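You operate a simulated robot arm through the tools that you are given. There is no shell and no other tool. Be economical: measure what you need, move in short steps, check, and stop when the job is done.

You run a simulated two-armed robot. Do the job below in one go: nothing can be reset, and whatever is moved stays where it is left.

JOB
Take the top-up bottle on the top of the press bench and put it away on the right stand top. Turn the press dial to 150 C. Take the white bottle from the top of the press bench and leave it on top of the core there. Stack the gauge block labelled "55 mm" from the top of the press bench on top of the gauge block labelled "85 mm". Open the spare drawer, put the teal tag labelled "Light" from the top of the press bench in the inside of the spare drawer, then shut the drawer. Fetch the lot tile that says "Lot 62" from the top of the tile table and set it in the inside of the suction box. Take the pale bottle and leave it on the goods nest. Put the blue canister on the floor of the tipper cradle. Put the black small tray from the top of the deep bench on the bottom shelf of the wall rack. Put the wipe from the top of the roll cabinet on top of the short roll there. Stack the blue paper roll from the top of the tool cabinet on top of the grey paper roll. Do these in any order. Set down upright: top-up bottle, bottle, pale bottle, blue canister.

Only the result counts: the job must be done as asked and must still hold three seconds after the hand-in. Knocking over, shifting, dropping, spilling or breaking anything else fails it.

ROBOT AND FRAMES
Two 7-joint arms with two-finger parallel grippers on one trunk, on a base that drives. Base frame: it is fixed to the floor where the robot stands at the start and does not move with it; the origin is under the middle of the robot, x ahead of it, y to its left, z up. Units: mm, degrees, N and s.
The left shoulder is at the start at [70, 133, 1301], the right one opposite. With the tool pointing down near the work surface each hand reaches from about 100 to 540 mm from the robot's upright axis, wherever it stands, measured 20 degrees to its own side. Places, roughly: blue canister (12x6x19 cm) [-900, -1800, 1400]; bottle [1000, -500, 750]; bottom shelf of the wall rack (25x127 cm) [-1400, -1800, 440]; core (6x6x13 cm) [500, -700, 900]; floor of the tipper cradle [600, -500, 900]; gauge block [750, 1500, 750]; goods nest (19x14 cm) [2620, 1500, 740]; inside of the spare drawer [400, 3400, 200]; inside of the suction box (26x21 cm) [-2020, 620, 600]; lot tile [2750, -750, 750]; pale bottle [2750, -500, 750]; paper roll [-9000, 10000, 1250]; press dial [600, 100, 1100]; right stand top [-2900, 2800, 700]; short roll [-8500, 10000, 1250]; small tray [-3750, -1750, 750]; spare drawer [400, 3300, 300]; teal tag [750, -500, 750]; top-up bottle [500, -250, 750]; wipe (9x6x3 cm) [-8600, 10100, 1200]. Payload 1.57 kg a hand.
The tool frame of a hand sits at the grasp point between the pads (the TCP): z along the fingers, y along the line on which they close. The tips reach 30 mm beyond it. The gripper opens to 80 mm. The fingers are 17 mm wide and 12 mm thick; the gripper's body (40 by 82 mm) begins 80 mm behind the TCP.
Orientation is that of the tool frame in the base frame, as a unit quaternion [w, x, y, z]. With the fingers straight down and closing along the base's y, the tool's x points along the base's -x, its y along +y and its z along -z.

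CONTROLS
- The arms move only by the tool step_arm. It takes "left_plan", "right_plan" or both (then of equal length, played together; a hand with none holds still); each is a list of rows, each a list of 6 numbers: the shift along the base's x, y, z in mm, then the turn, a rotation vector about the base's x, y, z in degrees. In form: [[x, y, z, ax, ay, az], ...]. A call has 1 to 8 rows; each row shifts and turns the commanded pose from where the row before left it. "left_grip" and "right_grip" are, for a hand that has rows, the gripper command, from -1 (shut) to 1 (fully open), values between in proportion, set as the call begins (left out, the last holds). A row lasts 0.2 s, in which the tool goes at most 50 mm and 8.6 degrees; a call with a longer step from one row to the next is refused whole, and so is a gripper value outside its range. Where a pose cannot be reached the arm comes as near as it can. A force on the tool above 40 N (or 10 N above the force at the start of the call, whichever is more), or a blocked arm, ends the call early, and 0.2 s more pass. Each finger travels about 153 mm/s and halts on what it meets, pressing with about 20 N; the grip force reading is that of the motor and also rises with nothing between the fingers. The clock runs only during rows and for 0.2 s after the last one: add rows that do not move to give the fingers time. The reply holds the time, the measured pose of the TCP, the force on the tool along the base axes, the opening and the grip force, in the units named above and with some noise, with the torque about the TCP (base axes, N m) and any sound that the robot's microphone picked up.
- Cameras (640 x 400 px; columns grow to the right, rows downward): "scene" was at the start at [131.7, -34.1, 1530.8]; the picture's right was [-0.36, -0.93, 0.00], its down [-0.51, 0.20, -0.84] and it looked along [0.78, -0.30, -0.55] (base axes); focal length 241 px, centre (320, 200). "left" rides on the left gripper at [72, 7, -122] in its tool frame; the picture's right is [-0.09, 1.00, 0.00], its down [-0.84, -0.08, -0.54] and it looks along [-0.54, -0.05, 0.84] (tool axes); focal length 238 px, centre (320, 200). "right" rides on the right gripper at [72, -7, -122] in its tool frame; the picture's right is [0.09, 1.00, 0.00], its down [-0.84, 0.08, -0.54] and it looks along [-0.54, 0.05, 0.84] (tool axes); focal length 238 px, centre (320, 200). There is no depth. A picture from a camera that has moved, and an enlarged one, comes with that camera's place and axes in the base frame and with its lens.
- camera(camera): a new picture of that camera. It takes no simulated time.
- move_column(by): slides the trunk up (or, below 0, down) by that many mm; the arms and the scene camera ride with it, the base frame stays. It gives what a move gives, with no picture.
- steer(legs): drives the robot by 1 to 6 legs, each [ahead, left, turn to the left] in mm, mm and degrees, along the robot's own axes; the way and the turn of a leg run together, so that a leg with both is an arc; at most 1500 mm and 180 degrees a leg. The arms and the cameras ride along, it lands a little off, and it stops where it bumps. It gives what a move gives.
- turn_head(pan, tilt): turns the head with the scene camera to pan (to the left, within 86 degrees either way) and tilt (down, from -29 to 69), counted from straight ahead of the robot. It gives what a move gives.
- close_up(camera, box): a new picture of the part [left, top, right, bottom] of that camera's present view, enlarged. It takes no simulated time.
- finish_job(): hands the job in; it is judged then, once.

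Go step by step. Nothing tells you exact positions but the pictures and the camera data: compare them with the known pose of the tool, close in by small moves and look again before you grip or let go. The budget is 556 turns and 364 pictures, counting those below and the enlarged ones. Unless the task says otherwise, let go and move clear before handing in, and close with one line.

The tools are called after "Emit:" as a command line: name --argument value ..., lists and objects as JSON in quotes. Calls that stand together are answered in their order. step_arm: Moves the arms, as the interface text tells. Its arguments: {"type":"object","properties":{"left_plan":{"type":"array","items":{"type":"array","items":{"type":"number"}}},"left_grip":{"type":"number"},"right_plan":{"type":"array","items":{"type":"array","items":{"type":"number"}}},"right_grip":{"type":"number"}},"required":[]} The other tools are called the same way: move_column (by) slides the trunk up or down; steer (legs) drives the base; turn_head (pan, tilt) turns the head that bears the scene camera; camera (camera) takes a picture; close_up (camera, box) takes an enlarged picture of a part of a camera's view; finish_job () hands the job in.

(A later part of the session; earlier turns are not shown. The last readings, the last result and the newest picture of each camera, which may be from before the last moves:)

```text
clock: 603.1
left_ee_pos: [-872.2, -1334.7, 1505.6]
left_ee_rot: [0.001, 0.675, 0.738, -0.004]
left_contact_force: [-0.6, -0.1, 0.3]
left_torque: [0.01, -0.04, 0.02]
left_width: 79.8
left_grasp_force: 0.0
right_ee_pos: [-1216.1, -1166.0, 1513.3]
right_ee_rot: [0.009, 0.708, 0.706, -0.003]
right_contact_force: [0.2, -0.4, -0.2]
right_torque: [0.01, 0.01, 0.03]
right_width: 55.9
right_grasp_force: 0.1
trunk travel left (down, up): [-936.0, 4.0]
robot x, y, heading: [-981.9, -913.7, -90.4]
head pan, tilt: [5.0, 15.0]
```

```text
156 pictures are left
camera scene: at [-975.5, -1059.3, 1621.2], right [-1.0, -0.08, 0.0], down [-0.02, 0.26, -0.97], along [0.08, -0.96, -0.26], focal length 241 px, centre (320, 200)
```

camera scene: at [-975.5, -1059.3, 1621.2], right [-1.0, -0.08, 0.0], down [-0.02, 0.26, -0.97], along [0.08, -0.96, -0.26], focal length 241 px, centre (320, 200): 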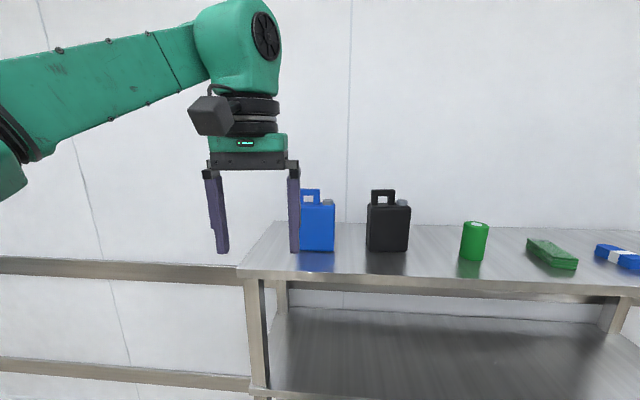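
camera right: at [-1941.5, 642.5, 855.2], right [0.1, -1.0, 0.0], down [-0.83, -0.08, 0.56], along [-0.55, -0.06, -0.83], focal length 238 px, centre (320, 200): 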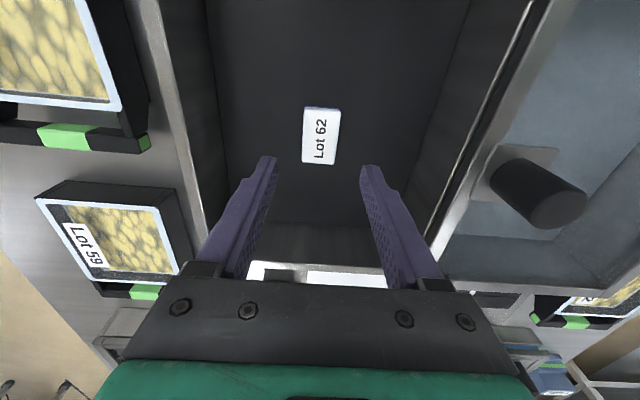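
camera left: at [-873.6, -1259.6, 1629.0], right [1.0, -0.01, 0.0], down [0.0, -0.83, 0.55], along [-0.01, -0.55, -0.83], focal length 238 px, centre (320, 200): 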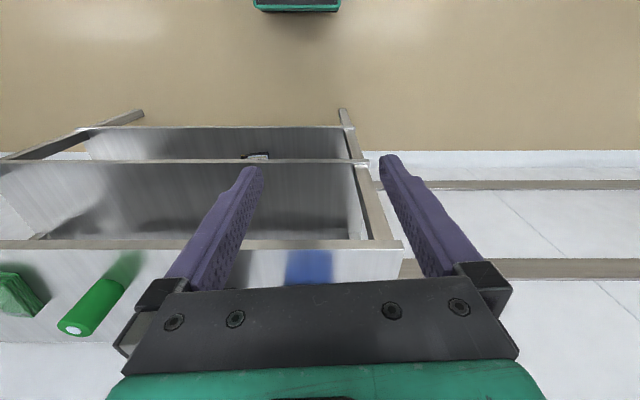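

Canister centre ≈ [-908, -1764], shelf z ≈ 1281, handle top ≈ 1467. I rotate the left gripper by 90° so it closes across the thickness.

Emit:
step_arm --left_plan '[[0, 0, 0, 0, 0, -8.5], [0, 0, 0, 0, 0, -8.5], [0, 0, 0, 0, 0, -8.5], [0, 0, 0, 0, 0, -8.5], [0, 0, 0, 0, 0, -8.5], [0, 0, 0, 0, 0, -8.5], [0, 0, 0, 0, 0, -8.5], [0, 0, 0, 0, 0, -8.5]]'

Emit:
step_arm --left_plan '[[0, 0, 0, 0, 0, -8.5], [0, 0, 0, 0, 0, -8.5], [0, 0, 8, 0, 0, -8], [0, 0, 0, 0, 0, 0]]'

Emit:
camera --camera "scene"

```text
clock: 604.9
left_ee_pos: [-928.3, -1233.8, 1411.3]
left_ee_rot: [-0.001, 0.972, 0.235, -0.007]
left_contact_force: [-0.4, -0.7, 0.2]
left_torque: [0.01, -0.02, 0.0]
left_width: 80.1
left_grasp_force: 0.0
left hand out of reach, approached as far as the arm can: row 3, 4, 5, 6, 7, 8
right_ee_pos: [-1214.7, -1165.6, 1512.8]
right_ee_rot: [0.01, 0.708, 0.706, -0.005]
right_contact_force: [-0.6, -0.2, 0.8]
right_torque: [-0.02, 0.01, 0.0]
right_width: 56.1
right_grasp_force: 0.0
trunk travel left (down, up): [-936.0, 4.0]
robot x, y, heading: [-983.9, -917.9, -90.1]
head pan, tilt: [5.0, 15.0]
```

```text
clock: 605.9
left_ee_pos: [-961.4, -1152.1, 1381.8]
left_ee_rot: [-0.003, 1.0, 0.018, -0.006]
left_contact_force: [-1.6, -0.3, -0.1]
left_torque: [-0.01, 0.02, -0.03]
left_width: 79.9
left_grasp_force: 0.2
left hand out of reach, approached as far as the arm can: row 1, 2, 3
right_ee_pos: [-1214.1, -1166.3, 1514.1]
right_ee_rot: [0.008, 0.708, 0.706, -0.005]
right_contact_force: [0.2, 0.0, -0.3]
right_torque: [0.02, 0.01, -0.02]
right_width: 55.9
right_grasp_force: 0.1
trunk travel left (down, up): [-936.0, 4.0]
robot x, y, heading: [-977.9, -915.0, -90.2]
head pan, tilt: [5.0, 15.0]
```

```text
155 pictures are left
camera scene: at [-974.1, -1060.1, 1621.1], right [-1.0, -0.08, 0.0], down [-0.02, 0.26, -0.97], along [0.08, -0.96, -0.26], focal length 241 px, centre (320, 200)
```

scene: 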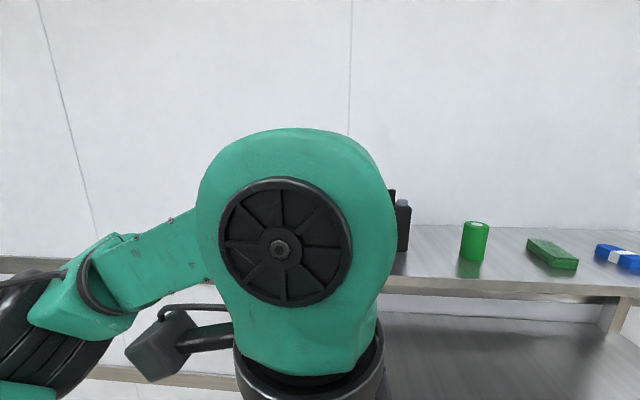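

That rotation sense hits a wrist limit; I rotate the other way instead.

Emit:
step_arm --left_plan '[[0, -20, 10, 0, 0, 8.5], [0, -20, 10, 0, 0, 8.5], [0, -20, 10, 0, 0, 8.5], [5, -20, 10, 0, 0, 8.5], [5, -20, 10, 0, 0, 8.5], [5, -20, 10, 0, 0, 8.5], [5, -20, 10, 0, 0, 8.5], [5, -20, 10, 0, 0, 8.5]]'

Emit:
step_arm --left_plan '[[8, -10, 10, 0, 0, 8.5], [8, -10, 10, 0, 0, 8.5], [8, 0, 5, 0, 0, 8.5], [8, 0, 0, 0, 0, 8.5], [5, 0, 0, 0, 0, 8.5], [5, 0, 0, 0, 0, 8.5], [5, 0, 0, 0, 0, 8.5], [5, 0, 0, 0, 0, 8.5]]'

Emit:
step_arm --left_plan '[[0, 0, 0, 0, 0, 8.5], [0, 0, 0, 0, 0, 8.5], [0, 0, 0, 0, 0, 8.5], [0, 0, 0, 0, 0, 8.5], [0, 0, 0, 0, 0, 8.5], [0, 0, 0, 0, 0, 0]]'

Emit:
camera --camera "scene"

```text
clock: 607.7
left_ee_pos: [-936.7, -1313.9, 1461.6]
left_ee_rot: [0.001, 0.818, 0.575, -0.005]
left_contact_force: [0.3, -0.5, -0.6]
left_torque: [0.02, 0.0, 0.06]
left_width: 79.9
left_grasp_force: 0.0
right_ee_pos: [-1214.4, -1166.8, 1512.9]
right_ee_rot: [0.01, 0.708, 0.706, -0.005]
right_contact_force: [-0.3, 0.1, 0.3]
right_torque: [0.01, -0.01, 0.0]
right_width: 56.1
right_grasp_force: 0.2
trunk travel left (down, up): [-936.0, 4.0]
robot x, y, heading: [-980.1, -916.4, -90.4]
head pan, tilt: [5.0, 15.0]
```

```text
clock: 609.5
left_ee_pos: [-883.4, -1332.5, 1486.7]
left_ee_rot: [0.004, 0.357, 0.934, -0.004]
left_contact_force: [0.5, -0.2, -0.4]
left_torque: [0.0, -0.02, 0.01]
left_width: 79.9
left_grasp_force: 0.0
right_ee_pos: [-1214.0, -1166.6, 1513.0]
right_ee_rot: [0.009, 0.709, 0.706, -0.004]
right_contact_force: [-0.4, 0.0, 0.8]
right_torque: [0.05, 0.02, 0.02]
right_width: 56.0
right_grasp_force: 0.1
trunk travel left (down, up): [-936.0, 4.0]
robot x, y, heading: [-978.7, -916.0, -90.4]
head pan, tilt: [5.0, 15.0]
```

```text
clock: 610.9
left_ee_pos: [-885.3, -1333.6, 1486.4]
left_ee_rot: [0.004, -0.006, 1.0, -0.003]
left_contact_force: [-0.3, 0.5, -0.1]
left_torque: [0.02, 0.02, 0.04]
left_width: 80.1
left_grasp_force: 0.0
right_ee_pos: [-1215.1, -1166.9, 1513.6]
right_ee_rot: [0.008, 0.708, 0.706, -0.005]
right_contact_force: [-0.1, 0.8, -0.6]
right_torque: [0.0, 0.02, 0.03]
right_width: 56.3
right_grasp_force: 0.1
trunk travel left (down, up): [-936.0, 4.0]
robot x, y, heading: [-983.2, -915.3, -90.4]
head pan, tilt: [5.0, 15.0]
```

```text
154 pictures are left
camera scene: at [-974.3, -1060.2, 1621.1], right [-1.0, -0.08, 0.0], down [-0.02, 0.26, -0.97], along [0.08, -0.96, -0.26], focal length 241 px, centre (320, 200)
```

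scene: 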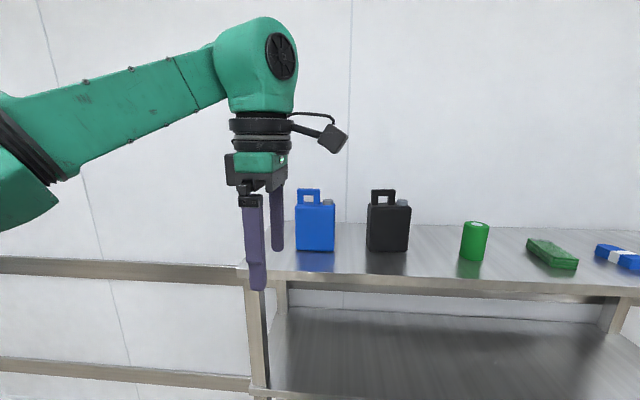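

Now I raise slightly, extend, and drive in so the gripper is above the canister.

Emit:
step_arm --left_plan '[[-10, -10, 14, 0, 0, 0], [-12, -15, 14, 0, 0, 0], [0, 0, 0, 0, 0, 0]]'

Emit:
steer --legs '[[360, 0, 0]]'

Emit:
camera --camera "scene"

Emit:
camera --camera "left"

```text
clock: 611.7
left_ee_pos: [-905.5, -1351.4, 1504.3]
left_ee_rot: [0.004, -0.005, 1.0, -0.005]
left_contact_force: [0.2, 0.9, 0.0]
left_torque: [-0.04, 0.01, -0.03]
left_width: 79.8
left_grasp_force: 0.1
left hand out of reach, approached as far as the arm can: row 2
right_ee_pos: [-1214.3, -1166.2, 1513.6]
right_ee_rot: [0.009, 0.708, 0.706, -0.005]
right_contact_force: [0.1, -0.5, 0.5]
right_torque: [-0.02, -0.02, 0.0]
right_width: 56.1
right_grasp_force: 0.1
trunk travel left (down, up): [-936.0, 4.0]
robot x, y, heading: [-979.2, -914.3, -90.5]
head pan, tilt: [5.0, 15.0]
```

```text
clock: 614.0
left_ee_pos: [-911.5, -1707.0, 1504.7]
left_ee_rot: [0.004, -0.002, 1.0, -0.006]
left_contact_force: [0.4, -0.5, 0.6]
left_torque: [-0.01, -0.01, 0.02]
left_width: 80.1
left_grasp_force: 0.0
right_ee_pos: [-1218.4, -1520.5, 1514.6]
right_ee_rot: [0.011, 0.71, 0.704, -0.005]
right_contact_force: [-0.1, 0.2, -0.4]
right_torque: [-0.02, 0.0, -0.01]
right_width: 55.8
right_grasp_force: 0.1
trunk travel left (down, up): [-936.0, 4.0]
robot x, y, heading: [-982.5, -1274.5, -90.2]
head pan, tilt: [5.0, 15.0]
```

```text
153 pictures are left
camera scene: at [-978.2, -1415.5, 1621.5], right [-1.0, -0.08, 0.0], down [-0.02, 0.26, -0.97], along [0.07, -0.96, -0.26], focal length 241 px, centre (320, 200)
```

scene: 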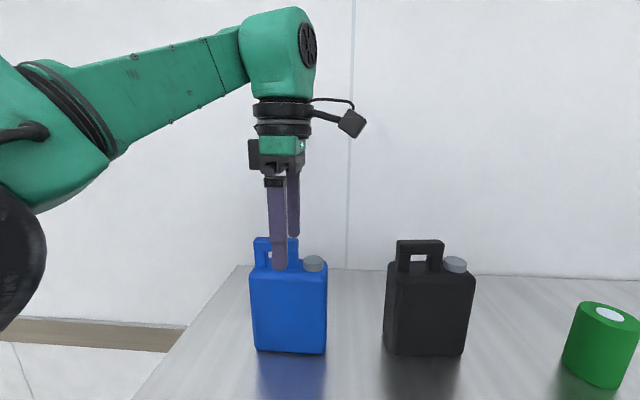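

```text
152 pictures are left
camera left: at [-985.6, -1699.0, 1625.9], right [0.09, 1.0, -0.01], down [0.83, -0.07, 0.55], along [0.55, -0.06, -0.84], focal length 238 px, centre (320, 200)
```

left: 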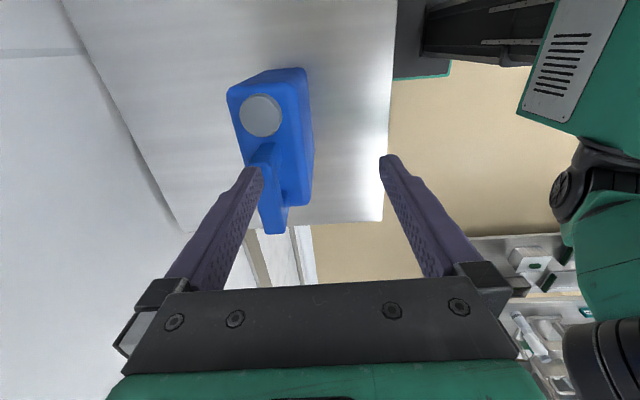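

Emit:
steer --legs '[[46, 4, 0]]'

Emit:
camera --camera "left"

Emit:
close_up --camera "scene" --box '[200, 150, 360, 370]'

```text
clock: 614.9
left_ee_pos: [-909.0, -1745.2, 1506.9]
left_ee_rot: [0.004, -0.003, 1.0, -0.008]
left_contact_force: [-1.5, 1.4, 1.0]
left_torque: [-0.1, -0.01, 0.02]
left_width: 79.9
left_grasp_force: 0.0
right_ee_pos: [-1217.1, -1558.5, 1515.2]
right_ee_rot: [0.012, 0.709, 0.705, -0.007]
right_contact_force: [-0.3, 0.0, -0.4]
right_torque: [-0.08, -0.01, 0.03]
right_width: 56.2
right_grasp_force: 0.1
trunk travel left (down, up): [-936.0, 4.0]
robot x, y, heading: [-982.3, -1320.0, -90.7]
head pan, tilt: [5.0, 15.0]
```

```text
151 pictures are left
camera left: at [-983.2, -1736.4, 1628.6], right [0.09, 1.0, -0.02], down [0.83, -0.06, 0.55], along [0.55, -0.06, -0.83], focal length 238 px, centre (320, 200)
```

left: 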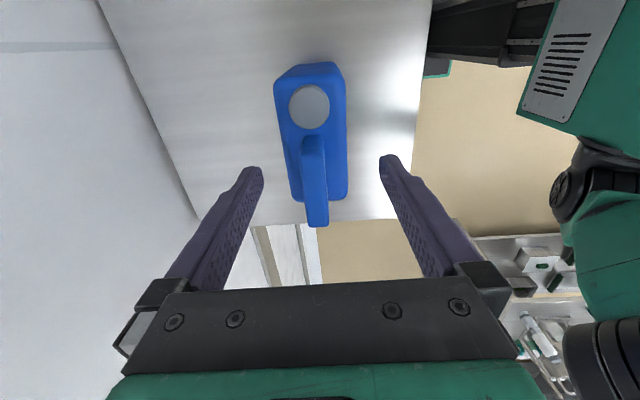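

```text
1.82 times, centred on (280, 260) of scene
camera zoom: at [-975.9, -1453.1, 1622.3], right [-1.0, -0.08, 0.0], down [-0.02, 0.25, -0.97], along [0.07, -0.97, -0.25], focal length 438 px, centre (393, 91)
```

zoom: 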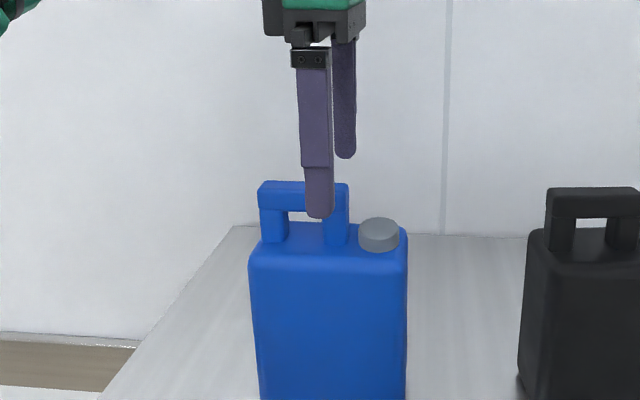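

Emit:
step_arm --left_plan '[[0, -8, 0, 0, 0, 0], [0, 0, 0, 0, 0, 0]]'

Emit:
move_column --by -60

Emit:
camera --camera "left"

```text
clock: 615.5
left_ee_pos: [-908.6, -1760.6, 1500.0]
left_ee_rot: [0.003, -0.002, 1.0, -0.007]
left_contact_force: [0.2, -0.3, -0.5]
left_torque: [-0.02, 0.02, 0.01]
left_width: 80.0
left_grasp_force: 0.1
left hand out of reach, approached as far as the arm can: row 1
right_ee_pos: [-1215.3, -1569.1, 1514.5]
right_ee_rot: [0.01, 0.71, 0.704, -0.006]
right_contact_force: [0.7, -0.5, 0.0]
right_torque: [-0.04, 0.02, -0.01]
right_width: 56.0
right_grasp_force: 0.0
trunk travel left (down, up): [-936.0, 4.0]
robot x, y, heading: [-974.6, -1323.1, -90.7]
head pan, tilt: [5.0, 15.0]
```

```text
clock: 616.3
left_ee_pos: [-907.9, -1757.0, 1456.6]
left_ee_rot: [-0.002, -0.002, 1.0, -0.012]
left_contact_force: [0.8, 0.3, -0.4]
left_torque: [-0.04, 0.03, 0.03]
left_width: 80.1
left_grasp_force: 0.1
right_ee_pos: [-1216.5, -1567.0, 1464.7]
right_ee_rot: [0.011, 0.71, 0.705, -0.005]
right_contact_force: [0.3, 0.1, 0.1]
right_torque: [-0.05, 0.0, -0.03]
right_width: 56.1
right_grasp_force: 0.1
trunk travel left (down, up): [-887.0, 53.0]
robot x, y, heading: [-978.4, -1320.2, -90.7]
head pan, tilt: [5.0, 15.0]
stopped: the force on the tool passed its limit (the readings are from after the stop); the commanded pose is now the measured one
```

```text
149 pictures are left
camera left: at [-980.1, -1748.9, 1579.2], right [0.09, 1.0, -0.02], down [0.84, -0.06, 0.54], along [0.54, -0.07, -0.84], focal length 238 px, centre (320, 200)
```

left: 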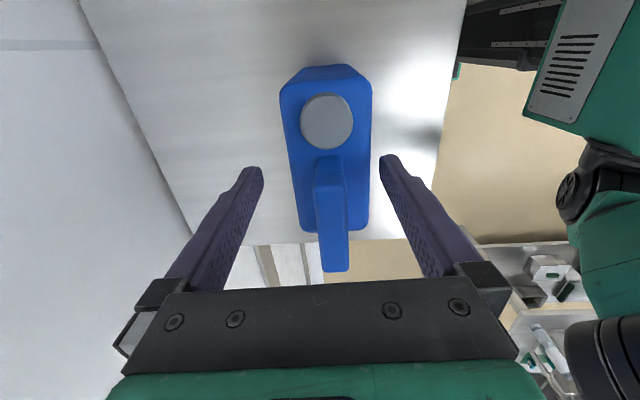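

Emit:
move_column --by -20

Emit:
camera --camera "scene"

```text
clock: 617.0
left_ee_pos: [-907.7, -1761.2, 1435.4]
left_ee_rot: [-0.001, -0.003, 1.0, -0.009]
left_contact_force: [0.4, 1.1, -1.0]
left_torque: [0.02, 0.01, -0.02]
left_width: 80.1
left_grasp_force: 0.0
right_ee_pos: [-1215.7, -1571.1, 1444.2]
right_ee_rot: [0.009, 0.71, 0.704, -0.004]
right_contact_force: [-0.6, -0.3, -1.0]
right_torque: [0.01, 0.01, -0.03]
right_width: 56.0
right_grasp_force: 0.0
trunk travel left (down, up): [-867.0, 73.0]
robot x, y, heading: [-981.0, -1322.4, -90.6]
head pan, tilt: [5.0, 15.0]
```

```text
148 pictures are left
camera scene: at [-974.9, -1465.9, 1551.7], right [-1.0, -0.08, 0.0], down [-0.02, 0.26, -0.97], along [0.07, -0.96, -0.26], focal length 241 px, centre (320, 200)
```

scene: 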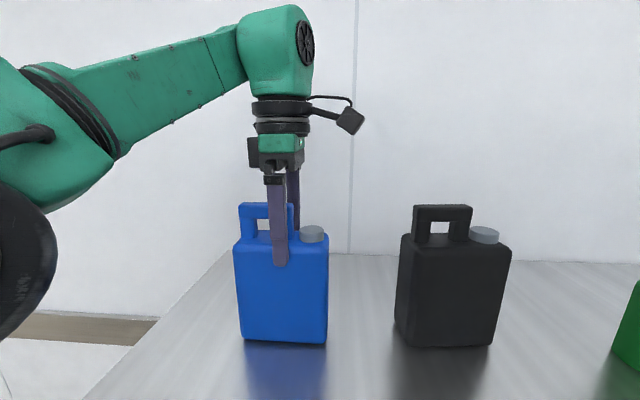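

Emit:
step_arm --left_plan '[[0, 7, 0, 0, 0, 0], [0, 0, -14, 0, 0, 0], [0, 0, -14, 0, 0, 0], [0, 0, 0, 0, 0, 0]]'

Emit:
camera --camera "left"

Emit:
close_up --camera "scene" --box '[210, 120, 350, 350]'

```text
clock: 618.0
left_ee_pos: [-907.9, -1753.1, 1407.9]
left_ee_rot: [0.0, -0.002, 1.0, -0.011]
left_contact_force: [0.1, -0.1, -0.5]
left_torque: [0.04, -0.01, 0.01]
left_width: 79.9
left_grasp_force: 0.0
right_ee_pos: [-1216.0, -1570.3, 1444.3]
right_ee_rot: [0.009, 0.71, 0.704, -0.006]
right_contact_force: [0.0, 0.0, -0.5]
right_torque: [0.01, 0.02, -0.05]
right_width: 56.1
right_grasp_force: 0.0
trunk travel left (down, up): [-867.0, 73.0]
robot x, y, heading: [-978.3, -1319.3, -90.5]
head pan, tilt: [5.0, 15.0]
```

```text
147 pictures are left
camera left: at [-980.5, -1745.1, 1530.5], right [0.09, 1.0, -0.02], down [0.84, -0.06, 0.54], along [0.54, -0.07, -0.84], focal length 238 px, centre (320, 200)
```

left: 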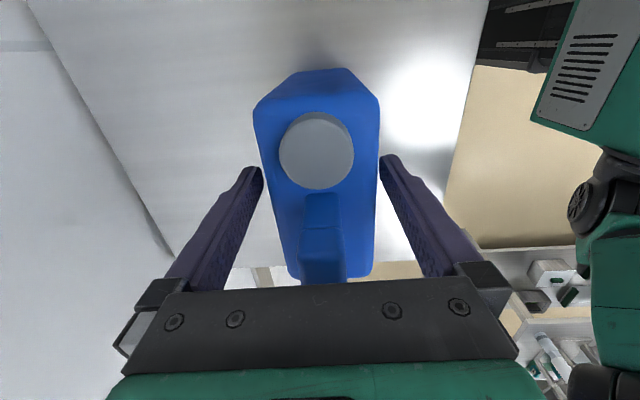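

```text
1.74 times, centred on (280, 235) of scene
camera zoom: at [-975.0, -1465.5, 1551.8], right [-1.0, -0.08, 0.0], down [-0.02, 0.26, -0.97], along [0.07, -0.96, -0.26], focal length 419 px, centre (390, 139)
```

zoom: 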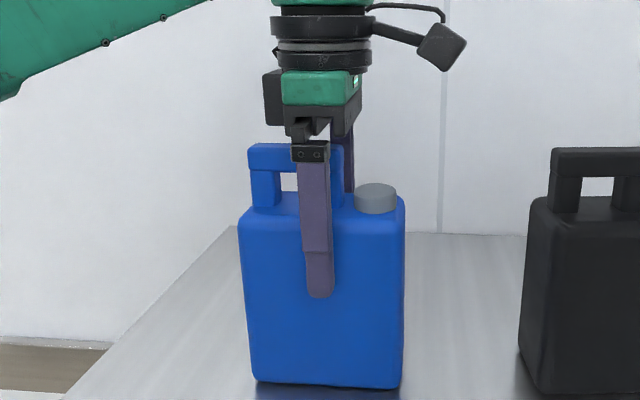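

Emit:
step_arm --left_plan '[[0, 0, 0, 0, 0, 0], [0, 0, 0, 0, 0, 0], [0, 0, 0, 0, 0, 0], [0, 0, 0, 0, 0, 0]]' --left_grip -1

Emit:
step_arm --left_plan '[[0, 0, 15, 0, 0, 0], [0, 0, 15, 0, 0, 0], [0, 0, 15, 0, 0, 0], [0, 0, 0, 0, 0, 0]]'

Emit:
camera --camera "scene"

```text
clock: 619.0
left_ee_pos: [-907.5, -1753.9, 1408.8]
left_ee_rot: [-0.001, -0.002, 1.0, -0.01]
left_contact_force: [-1.2, 2.3, -0.9]
left_torque: [0.49, 0.1, 0.06]
left_width: 60.4
left_grasp_force: 19.7
right_ee_pos: [-1216.0, -1570.0, 1444.3]
right_ee_rot: [0.01, 0.71, 0.704, -0.005]
right_contact_force: [-0.5, -0.2, 0.8]
right_torque: [0.0, 0.0, 0.04]
right_width: 55.8
right_grasp_force: 0.1
trunk travel left (down, up): [-867.0, 73.0]
robot x, y, heading: [-982.9, -1320.2, -90.8]
head pan, tilt: [5.0, 15.0]
```

```text
clock: 620.0
left_ee_pos: [-904.7, -1751.2, 1443.7]
left_ee_rot: [-0.003, -0.003, 1.0, -0.011]
left_contact_force: [0.2, 0.5, -5.9]
left_torque: [-0.01, 0.02, -0.02]
left_width: 60.0
left_grasp_force: 20.2
left hand out of reach, approached as far as the arm can: row 3
right_ee_pos: [-1215.4, -1572.3, 1444.0]
right_ee_rot: [0.008, 0.709, 0.705, -0.004]
right_contact_force: [-0.4, -0.3, -0.8]
right_torque: [-0.02, -0.01, 0.02]
right_width: 55.9
right_grasp_force: 0.0
trunk travel left (down, up): [-867.0, 73.0]
robot x, y, heading: [-980.5, -1316.0, -90.5]
head pan, tilt: [5.0, 15.0]
```

```text
145 pictures are left
camera scene: at [-973.5, -1468.1, 1551.5], right [-1.0, -0.08, 0.0], down [-0.02, 0.26, -0.97], along [0.07, -0.96, -0.26], focal length 241 px, centre (320, 200)
```

scene: 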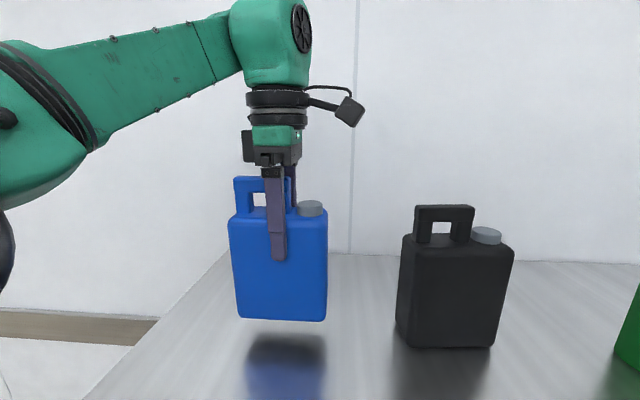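

Canister held (~0.55 kg). I raise, back out and drive to the bench's near side to study the cradle.

Emit:
move_column --by 60

Emit:
steer --legs '[[-650, 0, 0], [0, 0, 90], [850, 0, 0]]'

Emit:
turn_head --pan -10 --tilt 35

Emit:
camera --camera "scene"

```text
clock: 621.0
left_ee_pos: [-906.4, -1749.9, 1503.3]
left_ee_rot: [-0.002, -0.002, 1.0, -0.012]
left_contact_force: [0.1, 0.0, -6.5]
left_torque: [0.01, 0.06, 0.02]
left_width: 60.1
left_grasp_force: 19.9
right_ee_pos: [-1215.4, -1573.0, 1503.6]
right_ee_rot: [0.009, 0.709, 0.705, -0.005]
right_contact_force: [0.5, -0.2, 0.2]
right_torque: [-0.03, -0.01, -0.05]
right_width: 55.9
right_grasp_force: 0.1
trunk travel left (down, up): [-927.0, 13.0]
robot x, y, heading: [-982.2, -1322.4, -90.6]
head pan, tilt: [5.0, 15.0]
```

```text
clock: 632.5
left_ee_pos: [303.2, -607.0, 1504.1]
left_ee_rot: [-0.008, 0.709, -0.706, 0.01]
left_contact_force: [-0.7, 0.4, -5.9]
left_torque: [-0.03, -0.01, -0.02]
left_width: 59.9
left_grasp_force: 20.3
right_ee_pos: [124.2, -915.5, 1504.5]
right_ee_rot: [0.011, 0.004, 1.0, 0.003]
right_contact_force: [-0.3, -0.1, 0.7]
right_torque: [0.0, 0.0, -0.03]
right_width: 56.0
right_grasp_force: 0.1
trunk travel left (down, up): [-927.0, 13.0]
robot x, y, heading: [-121.2, -680.4, -0.5]
head pan, tilt: [5.0, 15.0]
```

```text
clock: 633.4
left_ee_pos: [305.1, -606.0, 1503.3]
left_ee_rot: [-0.006, 0.709, -0.705, 0.009]
left_contact_force: [-0.4, -0.3, -8.0]
left_torque: [-0.05, 0.02, 0.01]
left_width: 60.0
left_grasp_force: 20.2
right_ee_pos: [127.7, -916.0, 1503.0]
right_ee_rot: [0.01, 0.003, 1.0, 0.003]
right_contact_force: [-1.1, 0.4, 0.0]
right_torque: [-0.01, 0.0, -0.02]
right_width: 56.1
right_grasp_force: 0.0
trunk travel left (down, up): [-927.0, 13.0]
robot x, y, heading: [-121.7, -681.4, -0.7]
head pan, tilt: [-10.0, 35.0]
```

```text
144 pictures are left
camera scene: at [12.3, -698.9, 1579.8], right [-0.18, -0.98, 0.0], down [-0.56, 0.11, -0.82], along [0.81, -0.15, -0.57], focal length 241 px, centre (320, 200)
```

scene: 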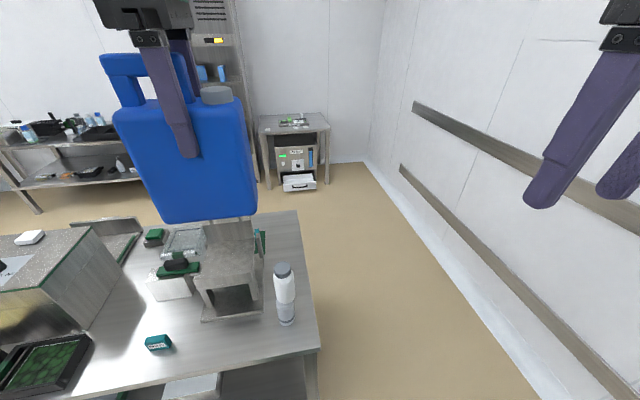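

Emit:
close_up --camera "scene" --box '[140, 200, 320, 340]'

```text
2.86 times, centred on (230, 270) of scene
camera zoom: at [12.3, -698.9, 1579.8], right [-0.18, -0.98, 0.0], down [-0.56, 0.11, -0.82], along [0.81, -0.15, -0.57], focal length 688 px, centre (577, 0)
```

zoom: 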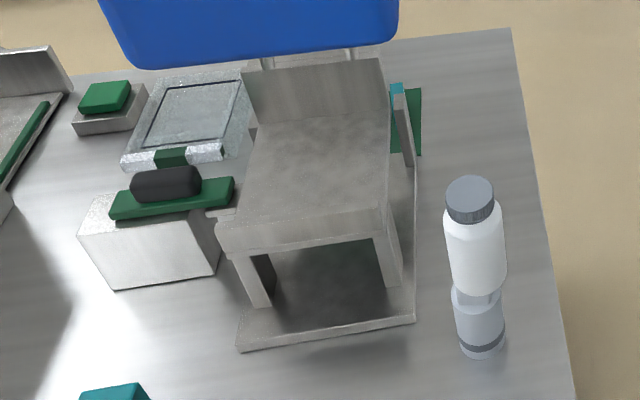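

Cradle floor is centred at ~[628, -498], z ≈ 940 (lip at x≈540, back wall at x≈715). I move in with the canister high.

Emit:
steer --legs '[[205, 80, 0.7]]'

Emit:
move_column --by -230

Emit:
step_arm --left_plan '[[35, 8, 0, 0, 0, 0], [35, 8, 0, 0, 0, 0], [35, 8, 0, 0, 0, 0], [0, 0, 0, 0, 0, 0]]'

Emit:
turn_head --pan 10 --tilt 45

Emit:
camera --camera "scene"

Emit:
camera --camera "left"

```text
clock: 635.0
left_ee_pos: [506.4, -524.8, 1506.5]
left_ee_rot: [-0.009, 0.713, -0.701, 0.011]
left_contact_force: [-0.7, -0.4, -6.9]
left_torque: [0.01, -0.06, -0.01]
left_width: 59.9
left_grasp_force: 19.4
right_ee_pos: [331.4, -836.6, 1504.9]
right_ee_rot: [0.012, -0.002, 1.0, 0.005]
right_contact_force: [0.1, -0.7, -0.4]
right_torque: [0.04, -0.06, -0.04]
right_width: 56.0
right_grasp_force: 0.0
trunk travel left (down, up): [-927.0, 13.0]
robot x, y, heading: [83.2, -600.2, 0.1]
head pan, tilt: [-10.0, 35.0]
```

```text
clock: 637.5
left_ee_pos: [510.4, -523.8, 1274.2]
left_ee_rot: [-0.007, 0.712, -0.702, 0.008]
left_contact_force: [0.5, -0.3, -6.6]
left_torque: [-0.04, 0.03, 0.01]
left_width: 60.2
left_grasp_force: 20.5
right_ee_pos: [335.4, -833.8, 1274.2]
right_ee_rot: [0.009, -0.001, 1.0, 0.004]
right_contact_force: [0.3, 0.8, -0.2]
right_torque: [0.02, 0.0, 0.03]
right_width: 55.9
right_grasp_force: 0.1
trunk travel left (down, up): [-697.0, 243.0]
robot x, y, heading: [80.8, -601.3, -0.1]
head pan, tilt: [-10.0, 35.0]
```

```text
clock: 638.5
left_ee_pos: [576.4, -500.8, 1230.2]
left_ee_rot: [-0.008, 0.712, -0.702, 0.011]
left_contact_force: [0.6, 0.1, -7.2]
left_torque: [-0.04, 0.06, 0.01]
left_width: 60.1
left_grasp_force: 20.4
left hand out of reach, approached as far as the arm can: row 1, 2, 3
right_ee_pos: [335.7, -835.8, 1274.0]
right_ee_rot: [0.01, -0.002, 1.0, 0.004]
right_contact_force: [-0.2, 0.4, 0.5]
right_torque: [0.0, -0.01, -0.03]
right_width: 56.1
right_grasp_force: 0.1
trunk travel left (down, up): [-697.0, 243.0]
robot x, y, heading: [84.4, -602.6, -0.0]
head pan, tilt: [-10.0, 35.0]
```

```text
clock: 639.3
left_ee_pos: [577.3, -499.6, 1230.7]
left_ee_rot: [-0.008, 0.712, -0.702, 0.012]
left_contact_force: [0.0, 0.2, -6.1]
left_torque: [0.0, 0.04, -0.03]
left_width: 59.7
left_grasp_force: 19.8
right_ee_pos: [337.9, -834.2, 1274.6]
right_ee_rot: [0.009, -0.001, 1.0, 0.003]
right_contact_force: [0.4, -0.1, -0.3]
right_torque: [0.02, 0.0, 0.01]
right_width: 56.0
right_grasp_force: 0.1
trunk travel left (down, up): [-697.0, 243.0]
robot x, y, heading: [81.2, -601.5, 0.2]
head pan, tilt: [10.0, 45.0]
```

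```text
142 pictures are left
camera scene: at [213.1, -589.5, 1334.9], right [0.17, -0.98, 0.0], down [-0.7, -0.12, -0.71], along [0.7, 0.12, -0.71], focal length 241 px, centre (320, 200)
```

scene: 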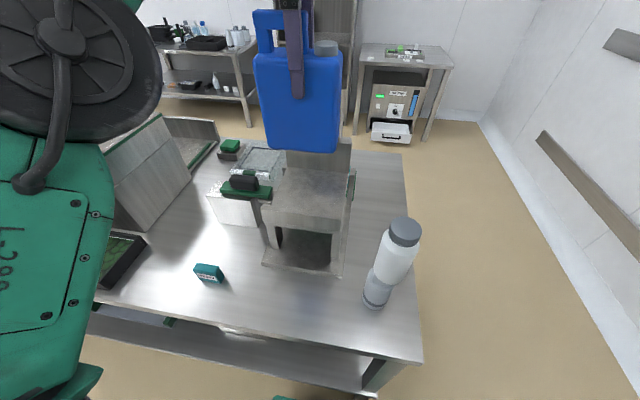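

```text
141 pictures are left
camera left: at [567.6, -570.8, 1353.2], right [-1.0, 0.08, -0.03], down [0.05, 0.84, 0.54], along [0.06, 0.54, -0.84], focal length 238 px, centre (320, 200)
```

left: 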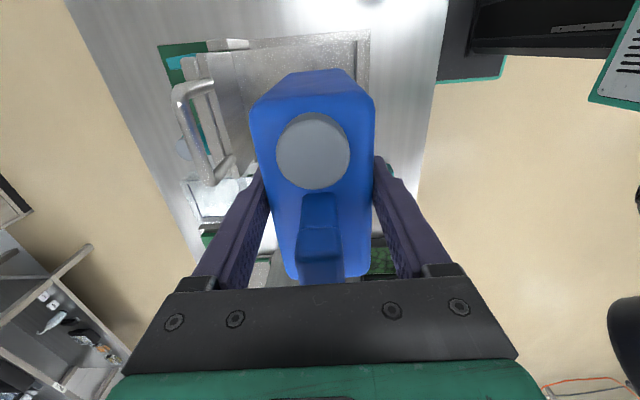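

Emit:
step_arm --left_plan '[[5, 0, -30, 0, 0, 0], [12, 0, -30, 0, 0, 0], [12, 1, -30, 0, 0, 0], [12, 1, 0, 0, 0, 0], [0, 0, 0, 0, 0, 0]]'

Emit:
camera --camera "scene"

Emit:
camera --camera "left"

```text
clock: 640.5
left_ee_pos: [619.1, -497.3, 1139.8]
left_ee_rot: [-0.007, 0.712, -0.702, 0.009]
left_contact_force: [-0.5, -0.1, -6.6]
left_torque: [-0.07, 0.03, -0.02]
left_width: 59.9
left_grasp_force: 20.0
right_ee_pos: [336.6, -834.1, 1274.0]
right_ee_rot: [0.009, -0.002, 1.0, 0.003]
right_contact_force: [-0.4, 0.0, 0.2]
right_torque: [0.01, 0.01, -0.02]
right_width: 56.0
right_grasp_force: 0.1
trunk travel left (down, up): [-697.0, 243.0]
robot x, y, heading: [82.2, -602.8, -0.1]
head pan, tilt: [10.0, 45.0]
```

```text
140 pictures are left
camera scene: at [212.8, -589.6, 1334.9], right [0.17, -0.98, 0.0], down [-0.7, -0.12, -0.71], along [0.7, 0.12, -0.71], focal length 241 px, centre (320, 200)
```

scene: 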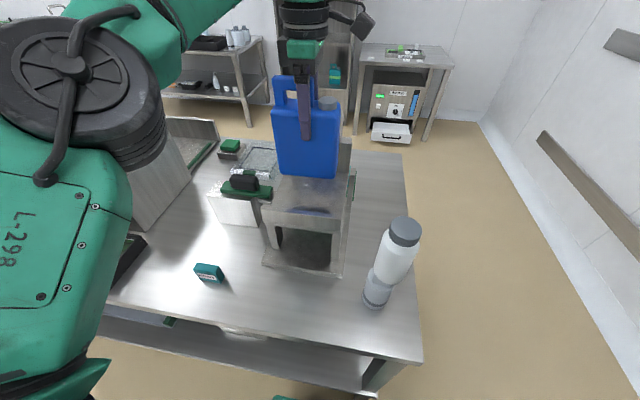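

```text
139 pictures are left
camera left: at [609.0, -568.8, 1262.7], right [-1.0, 0.08, -0.02], down [0.05, 0.84, 0.54], along [0.06, 0.54, -0.84], focal length 238 px, centre (320, 200)
```

left: 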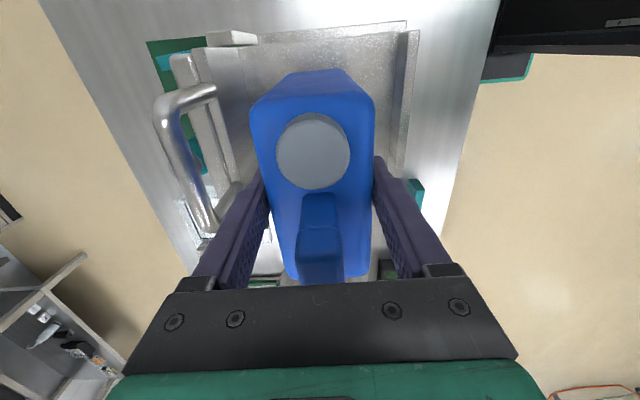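

Aligned over the cradle floor. I lower by the column, then creep to contact.

Emit:
move_column --by -58

Emit:
step_arm --left_plan '[[0, 0, -4, 0, 0, 0], [0, 0, -4, 0, 0, 0], [0, 0, 0, 0, 0, 0]]'

Emit:
close_up --camera "scene" --box '[220, 60, 380, 220]'

```text
clock: 641.5
left_ee_pos: [618.2, -496.9, 1081.6]
left_ee_rot: [-0.006, 0.712, -0.702, 0.01]
left_contact_force: [-0.2, -0.4, -6.8]
left_torque: [-0.05, 0.02, 0.01]
left_width: 60.1
left_grasp_force: 19.8
right_ee_pos: [335.7, -835.5, 1216.7]
right_ee_rot: [0.009, -0.002, 1.0, 0.004]
right_contact_force: [0.6, -0.3, 0.0]
right_torque: [0.01, -0.02, 0.03]
right_width: 55.9
right_grasp_force: 0.1
trunk travel left (down, up): [-639.0, 301.0]
robot x, y, heading: [81.3, -601.1, -0.0]
head pan, tilt: [10.0, 45.0]
```

```text
clock: 642.3
left_ee_pos: [618.5, -498.3, 1075.5]
left_ee_rot: [-0.006, 0.713, -0.701, 0.008]
left_contact_force: [0.1, 0.6, -6.6]
left_torque: [-0.03, 0.01, -0.02]
left_width: 59.9
left_grasp_force: 20.3
right_ee_pos: [335.8, -834.7, 1216.1]
right_ee_rot: [0.01, -0.002, 1.0, 0.004]
right_contact_force: [0.4, 0.0, 0.9]
right_torque: [0.01, -0.01, 0.01]
right_width: 55.9
right_grasp_force: 0.1
trunk travel left (down, up): [-639.0, 301.0]
robot x, y, heading: [84.4, -600.0, 0.0]
head pan, tilt: [10.0, 45.0]
```

```text
2.50 times, centred on (300, 140) of scene
camera zoom: at [213.0, -589.6, 1276.8], right [0.17, -0.98, 0.0], down [-0.7, -0.12, -0.71], along [0.7, 0.12, -0.71], focal length 602 px, centre (370, 350)
```

zoom: 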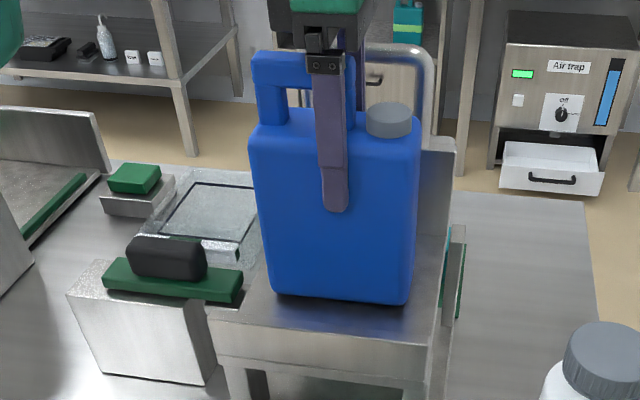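

Emit:
step_arm --left_plan '[[0, 0, -4, 0, 0, 0], [0, 0, -4, 0, 0, 0], [0, 0, 0, 0, 0, 0]]'

Emit:
close_up --camera "scene" --box '[220, 60, 380, 220]'

```text
clock: 643.1
left_ee_pos: [616.3, -497.7, 1069.4]
left_ee_rot: [-0.007, 0.713, -0.701, 0.011]
left_contact_force: [7.4, -0.3, 16.4]
left_torque: [0.08, -0.39, -0.14]
left_width: 60.1
left_grasp_force: 20.2
right_ee_pos: [334.4, -835.4, 1215.9]
right_ee_rot: [0.011, -0.002, 1.0, 0.004]
right_contact_force: [0.0, 0.4, -0.2]
right_torque: [-0.04, 0.0, 0.01]
right_width: 55.9
right_grasp_force: 0.1
trunk travel left (down, up): [-639.0, 301.0]
robot x, y, heading: [82.0, -602.1, 0.0]
head pan, tilt: [10.0, 45.0]
```

```text
2.50 times, centred on (300, 140) of scene
camera zoom: at [211.0, -590.3, 1277.3], right [0.17, -0.98, 0.0], down [-0.7, -0.12, -0.71], along [0.7, 0.12, -0.71], focal length 602 px, centre (370, 350)
```

zoom: 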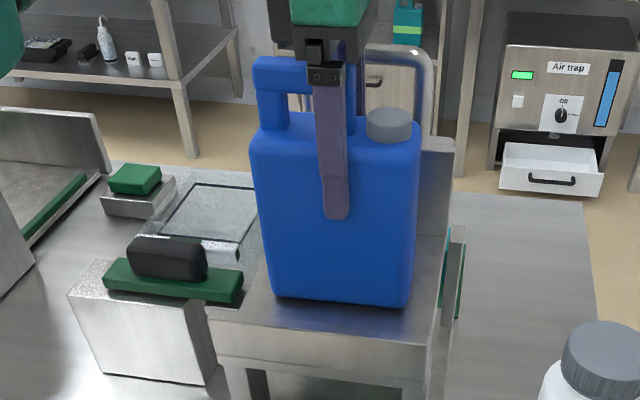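

Contact with the floor. I release and lift straight up.

Emit:
step_arm --left_plan '[[0, 0, 1.5, 0, 0, 0], [0, 0, 0, 0, 0, 0]]'

Emit:
step_arm --left_plan '[[0, 0, 0, 0, 0, 0], [0, 0, 0, 0, 0, 0], [0, 0, 0, 0, 0, 0], [0, 0, 0, 0, 0, 0]]' --left_grip 1

Emit:
camera --camera "scene"

Emit:
camera --camera "left"

```text
clock: 643.7
left_ee_pos: [617.2, -498.8, 1067.5]
left_ee_rot: [-0.006, 0.713, -0.701, 0.011]
left_contact_force: [5.4, 0.9, 13.1]
left_torque: [-0.39, -0.25, 0.13]
left_width: 60.2
left_grasp_force: 19.7
right_ee_pos: [334.1, -835.9, 1216.4]
right_ee_rot: [0.01, -0.002, 1.0, 0.004]
right_contact_force: [-1.1, 0.2, -0.4]
right_torque: [-0.01, -0.02, -0.04]
right_width: 56.0
right_grasp_force: 0.1
trunk travel left (down, up): [-639.0, 301.0]
robot x, y, heading: [82.9, -600.8, 0.1]
head pan, tilt: [10.0, 45.0]
```

```text
clock: 644.7
left_ee_pos: [618.0, -497.2, 1067.9]
left_ee_rot: [-0.008, 0.713, -0.701, 0.009]
left_contact_force: [-1.1, 0.4, 0.4]
left_torque: [0.05, 0.0, -0.02]
left_width: 79.9
left_grasp_force: 0.0
right_ee_pos: [335.6, -834.5, 1216.4]
right_ee_rot: [0.01, -0.001, 1.0, 0.004]
right_contact_force: [0.7, -0.8, 1.0]
right_torque: [-0.01, -0.03, -0.04]
right_width: 55.7
right_grasp_force: 0.1
trunk travel left (down, up): [-639.0, 301.0]
robot x, y, heading: [83.9, -604.7, -0.0]
head pan, tilt: [10.0, 45.0]
```

```text
136 pictures are left
camera scene: at [211.7, -589.8, 1277.0], right [0.17, -0.98, 0.0], down [-0.7, -0.12, -0.71], along [0.7, 0.12, -0.71], focal length 241 px, centre (320, 200)
```

scene: 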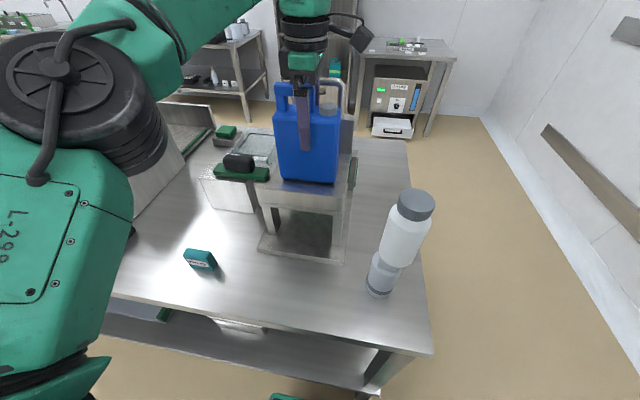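

```text
135 pictures are left
camera left: at [607.8, -569.2, 1190.7], right [-1.0, 0.08, -0.02], down [0.05, 0.84, 0.54], along [0.06, 0.54, -0.84], focal length 238 px, centre (320, 200)
```

left: 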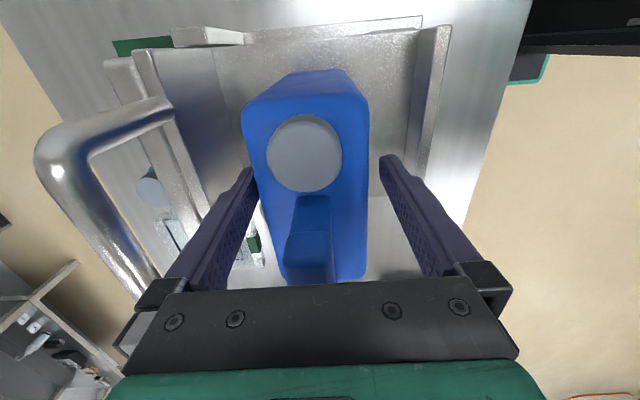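

Emit:
step_arm --left_plan '[[8, 0, 0, 0, 0, 0], [0, 0, 0, 0, 0, 0], [0, 0, 25, 0, 0, 0], [0, 0, 40, 0, 0, 0], [0, 0, 40, 0, 0, 0], [0, 0, 20, 0, 0, 0]]'

Emit:
camera --camera "scene"

```text
clock: 646.1
left_ee_pos: [589.7, -500.6, 1159.9]
left_ee_rot: [-0.008, 0.713, -0.701, 0.01]
left_contact_force: [0.2, -0.4, -0.6]
left_torque: [0.06, 0.03, 0.02]
left_width: 79.9
left_grasp_force: 0.1
left hand out of reach, approached as far as the arm can: row 4, 5, 6
right_ee_pos: [335.7, -835.5, 1217.2]
right_ee_rot: [0.009, -0.003, 1.0, 0.004]
right_contact_force: [0.8, -0.1, 0.7]
right_torque: [0.03, 0.01, -0.01]
right_width: 55.8
right_grasp_force: 0.0
trunk travel left (down, up): [-639.0, 301.0]
robot x, y, heading: [85.5, -602.7, -0.0]
head pan, tilt: [10.0, 45.0]
```

```text
134 pictures are left
camera scene: at [212.2, -590.4, 1276.9], right [0.17, -0.98, 0.0], down [-0.7, -0.12, -0.71], along [0.7, 0.12, -0.71], focal length 241 px, centre (320, 200)
```

scene: 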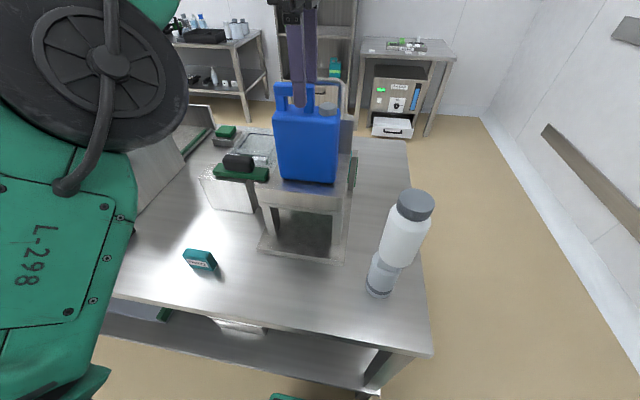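

Emit:
move_column --by 120

Emit:
close_up --camera "scene" --box '[200, 80, 400, 300]'

```text
clock: 647.6
left_ee_pos: [588.5, -500.7, 1278.9]
left_ee_rot: [-0.008, 0.712, -0.702, 0.011]
left_contact_force: [0.4, 0.1, -0.9]
left_torque: [0.03, 0.01, 0.0]
left_width: 79.9
left_grasp_force: 0.0
right_ee_pos: [336.0, -834.1, 1336.6]
right_ee_rot: [0.011, -0.001, 1.0, 0.003]
right_contact_force: [-0.1, 0.1, 0.6]
right_torque: [-0.02, -0.01, -0.01]
right_width: 56.1
right_grasp_force: 0.1
trunk travel left (down, up): [-759.0, 181.0]
robot x, y, heading: [88.3, -600.9, -0.0]
head pan, tilt: [10.0, 45.0]
```

```text
1.82 times, centred on (300, 190) of scene
camera zoom: at [211.9, -589.8, 1396.9], right [0.17, -0.98, 0.0], down [-0.7, -0.12, -0.71], along [0.7, 0.12, -0.71], focal length 438 px, centre (356, 218)
```

zoom: 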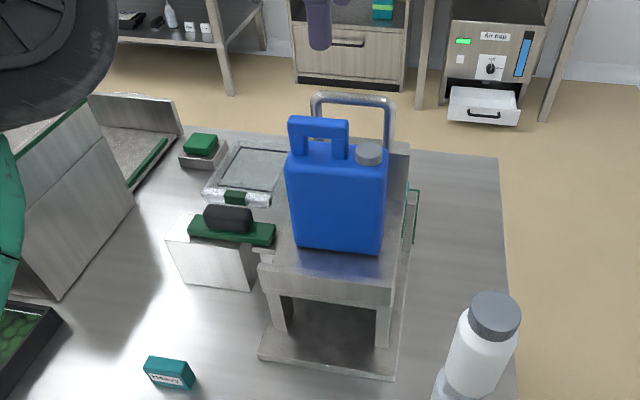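

The canister stands in the cradle. Last, the far cabinets: I back off, raise the trunk, and look for a route.

Emit:
steer --legs '[[-700, 0, 0], [0, 1500, 0], [0, 1000, 0], [0, 0, 133]]'

Emit:
move_column --by 170

Emit:
turn_head --pan 0 --tilt 12

Emit:
camera --camera "scene"

```text
clock: 668.6
left_ee_pos: [-1008.9, 2191.3, 1279.4]
left_ee_rot: [-0.013, 0.931, 0.365, -0.002]
left_contact_force: [0.5, -0.8, -0.1]
left_torque: [-0.02, -0.02, 0.01]
left_width: 80.1
left_grasp_force: 0.1
right_ee_pos: [-590.8, 2226.3, 1336.4]
right_ee_rot: [-0.001, 0.914, -0.405, -0.011]
right_contact_force: [-0.3, -0.9, 0.1]
right_torque: [0.03, -0.03, 0.02]
right_width: 56.0
right_grasp_force: 0.1
trunk travel left (down, up): [-759.0, 181.0]
robot x, y, heading: [-595.7, 1884.7, 131.8]
head pan, tilt: [10.0, 45.0]
```

```text
clock: 670.6
left_ee_pos: [-1007.0, 2190.1, 1449.2]
left_ee_rot: [-0.013, 0.931, 0.365, -0.003]
left_contact_force: [0.4, -1.2, 0.5]
left_torque: [-0.02, -0.03, -0.02]
left_width: 80.0
left_grasp_force: 0.1
right_ee_pos: [-588.4, 2225.1, 1505.5]
right_ee_rot: [-0.001, 0.914, -0.405, -0.011]
right_contact_force: [-0.3, 0.5, -0.6]
right_torque: [0.03, 0.0, 0.01]
right_width: 55.9
right_grasp_force: 0.0
trunk travel left (down, up): [-929.0, 11.0]
robot x, y, heading: [-596.0, 1883.6, 132.1]
head pan, tilt: [10.0, 45.0]
```

```text
clock: 671.5
left_ee_pos: [-1007.9, 2191.9, 1449.0]
left_ee_rot: [-0.013, 0.931, 0.365, -0.003]
left_contact_force: [0.1, 0.5, 0.4]
left_torque: [0.0, 0.01, 0.0]
left_width: 79.8
left_grasp_force: 0.0
right_ee_pos: [-589.8, 2226.0, 1506.2]
right_ee_rot: [-0.001, 0.914, -0.405, -0.012]
right_contact_force: [0.4, -0.1, -0.1]
right_torque: [0.04, -0.01, 0.03]
right_width: 56.0
right_grasp_force: 0.1
trunk travel left (down, up): [-929.0, 11.0]
robot x, y, heading: [-597.8, 1881.9, 132.0]
head pan, tilt: [0.0, 12.0]
```

```text
132 pictures are left
camera scene: at [-692.1, 1987.5, 1618.6], right [0.74, 0.67, 0.0], down [0.14, -0.16, -0.98], along [-0.65, 0.73, -0.21], focal length 241 px, centre (320, 200)
```

scene: 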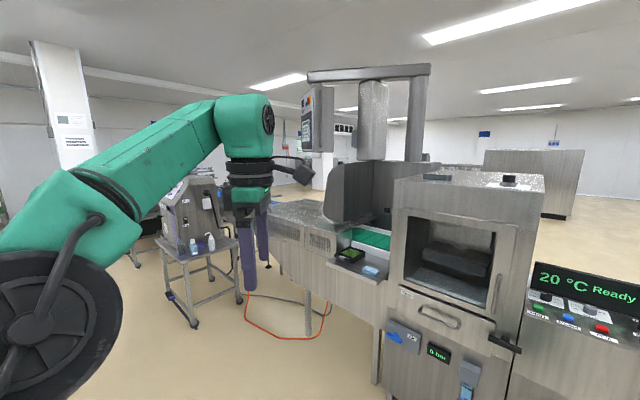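

The packaging line blocks the direct way. I scout the west side, passing between the suction table and the stands.

Emit:
steer --legs '[[0, 0, 48], [1500, 0, 0], [1100, 0, 0], [0, 0, -40]]'

Emit:
turn_head --pan -5 --tilt 12

Emit:
camera --camera "scene"

```text
clock: 688.3
left_ee_pos: [-3651.2, 2122.6, 1448.5]
left_ee_rot: [-0.013, 0.903, 0.43, -0.003]
left_contact_force: [0.1, -0.6, 0.0]
left_torque: [0.03, -0.02, 0.0]
left_width: 79.8
left_grasp_force: 0.1
right_ee_pos: [-3241.3, 2215.8, 1506.8]
right_ee_rot: [-0.001, 0.94, -0.34, -0.011]
right_contact_force: [0.0, 0.5, -0.1]
right_torque: [0.01, -0.01, 0.02]
right_width: 55.8
right_grasp_force: 0.0
trunk travel left (down, up): [-929.0, 11.0]
robot x, y, heading: [-3195.9, 1875.3, 140.0]
head pan, tilt: [0.0, 12.0]
```

```text
clock: 688.9
left_ee_pos: [-3649.7, 2123.5, 1449.1]
left_ee_rot: [-0.013, 0.903, 0.43, -0.004]
left_contact_force: [0.0, -0.1, 0.0]
left_torque: [-0.05, 0.01, -0.04]
left_width: 80.2
left_grasp_force: 0.1
right_ee_pos: [-3239.6, 2216.4, 1507.3]
right_ee_rot: [-0.001, 0.94, -0.34, -0.011]
right_contact_force: [-0.3, -0.5, -0.4]
right_torque: [-0.03, 0.03, -0.01]
right_width: 56.0
right_grasp_force: 0.0
trunk travel left (down, up): [-929.0, 11.0]
robot x, y, heading: [-3197.7, 1879.3, 140.0]
head pan, tilt: [-5.0, 12.0]
```

```text
131 pictures are left
camera scene: at [-3303.0, 1972.0, 1618.7], right [0.71, 0.71, 0.0], down [0.15, -0.15, -0.98], along [-0.69, 0.69, -0.21], focal length 241 px, centre (320, 200)
```

scene: 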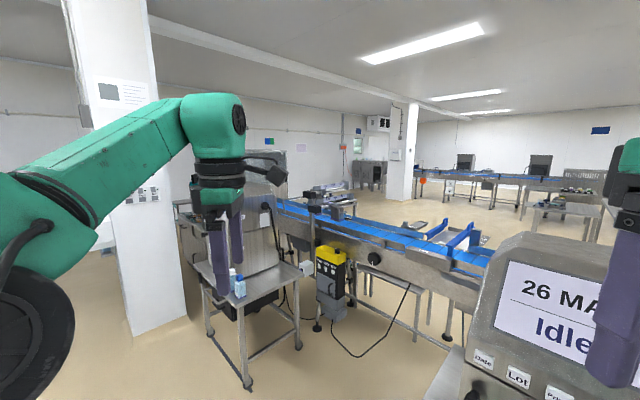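

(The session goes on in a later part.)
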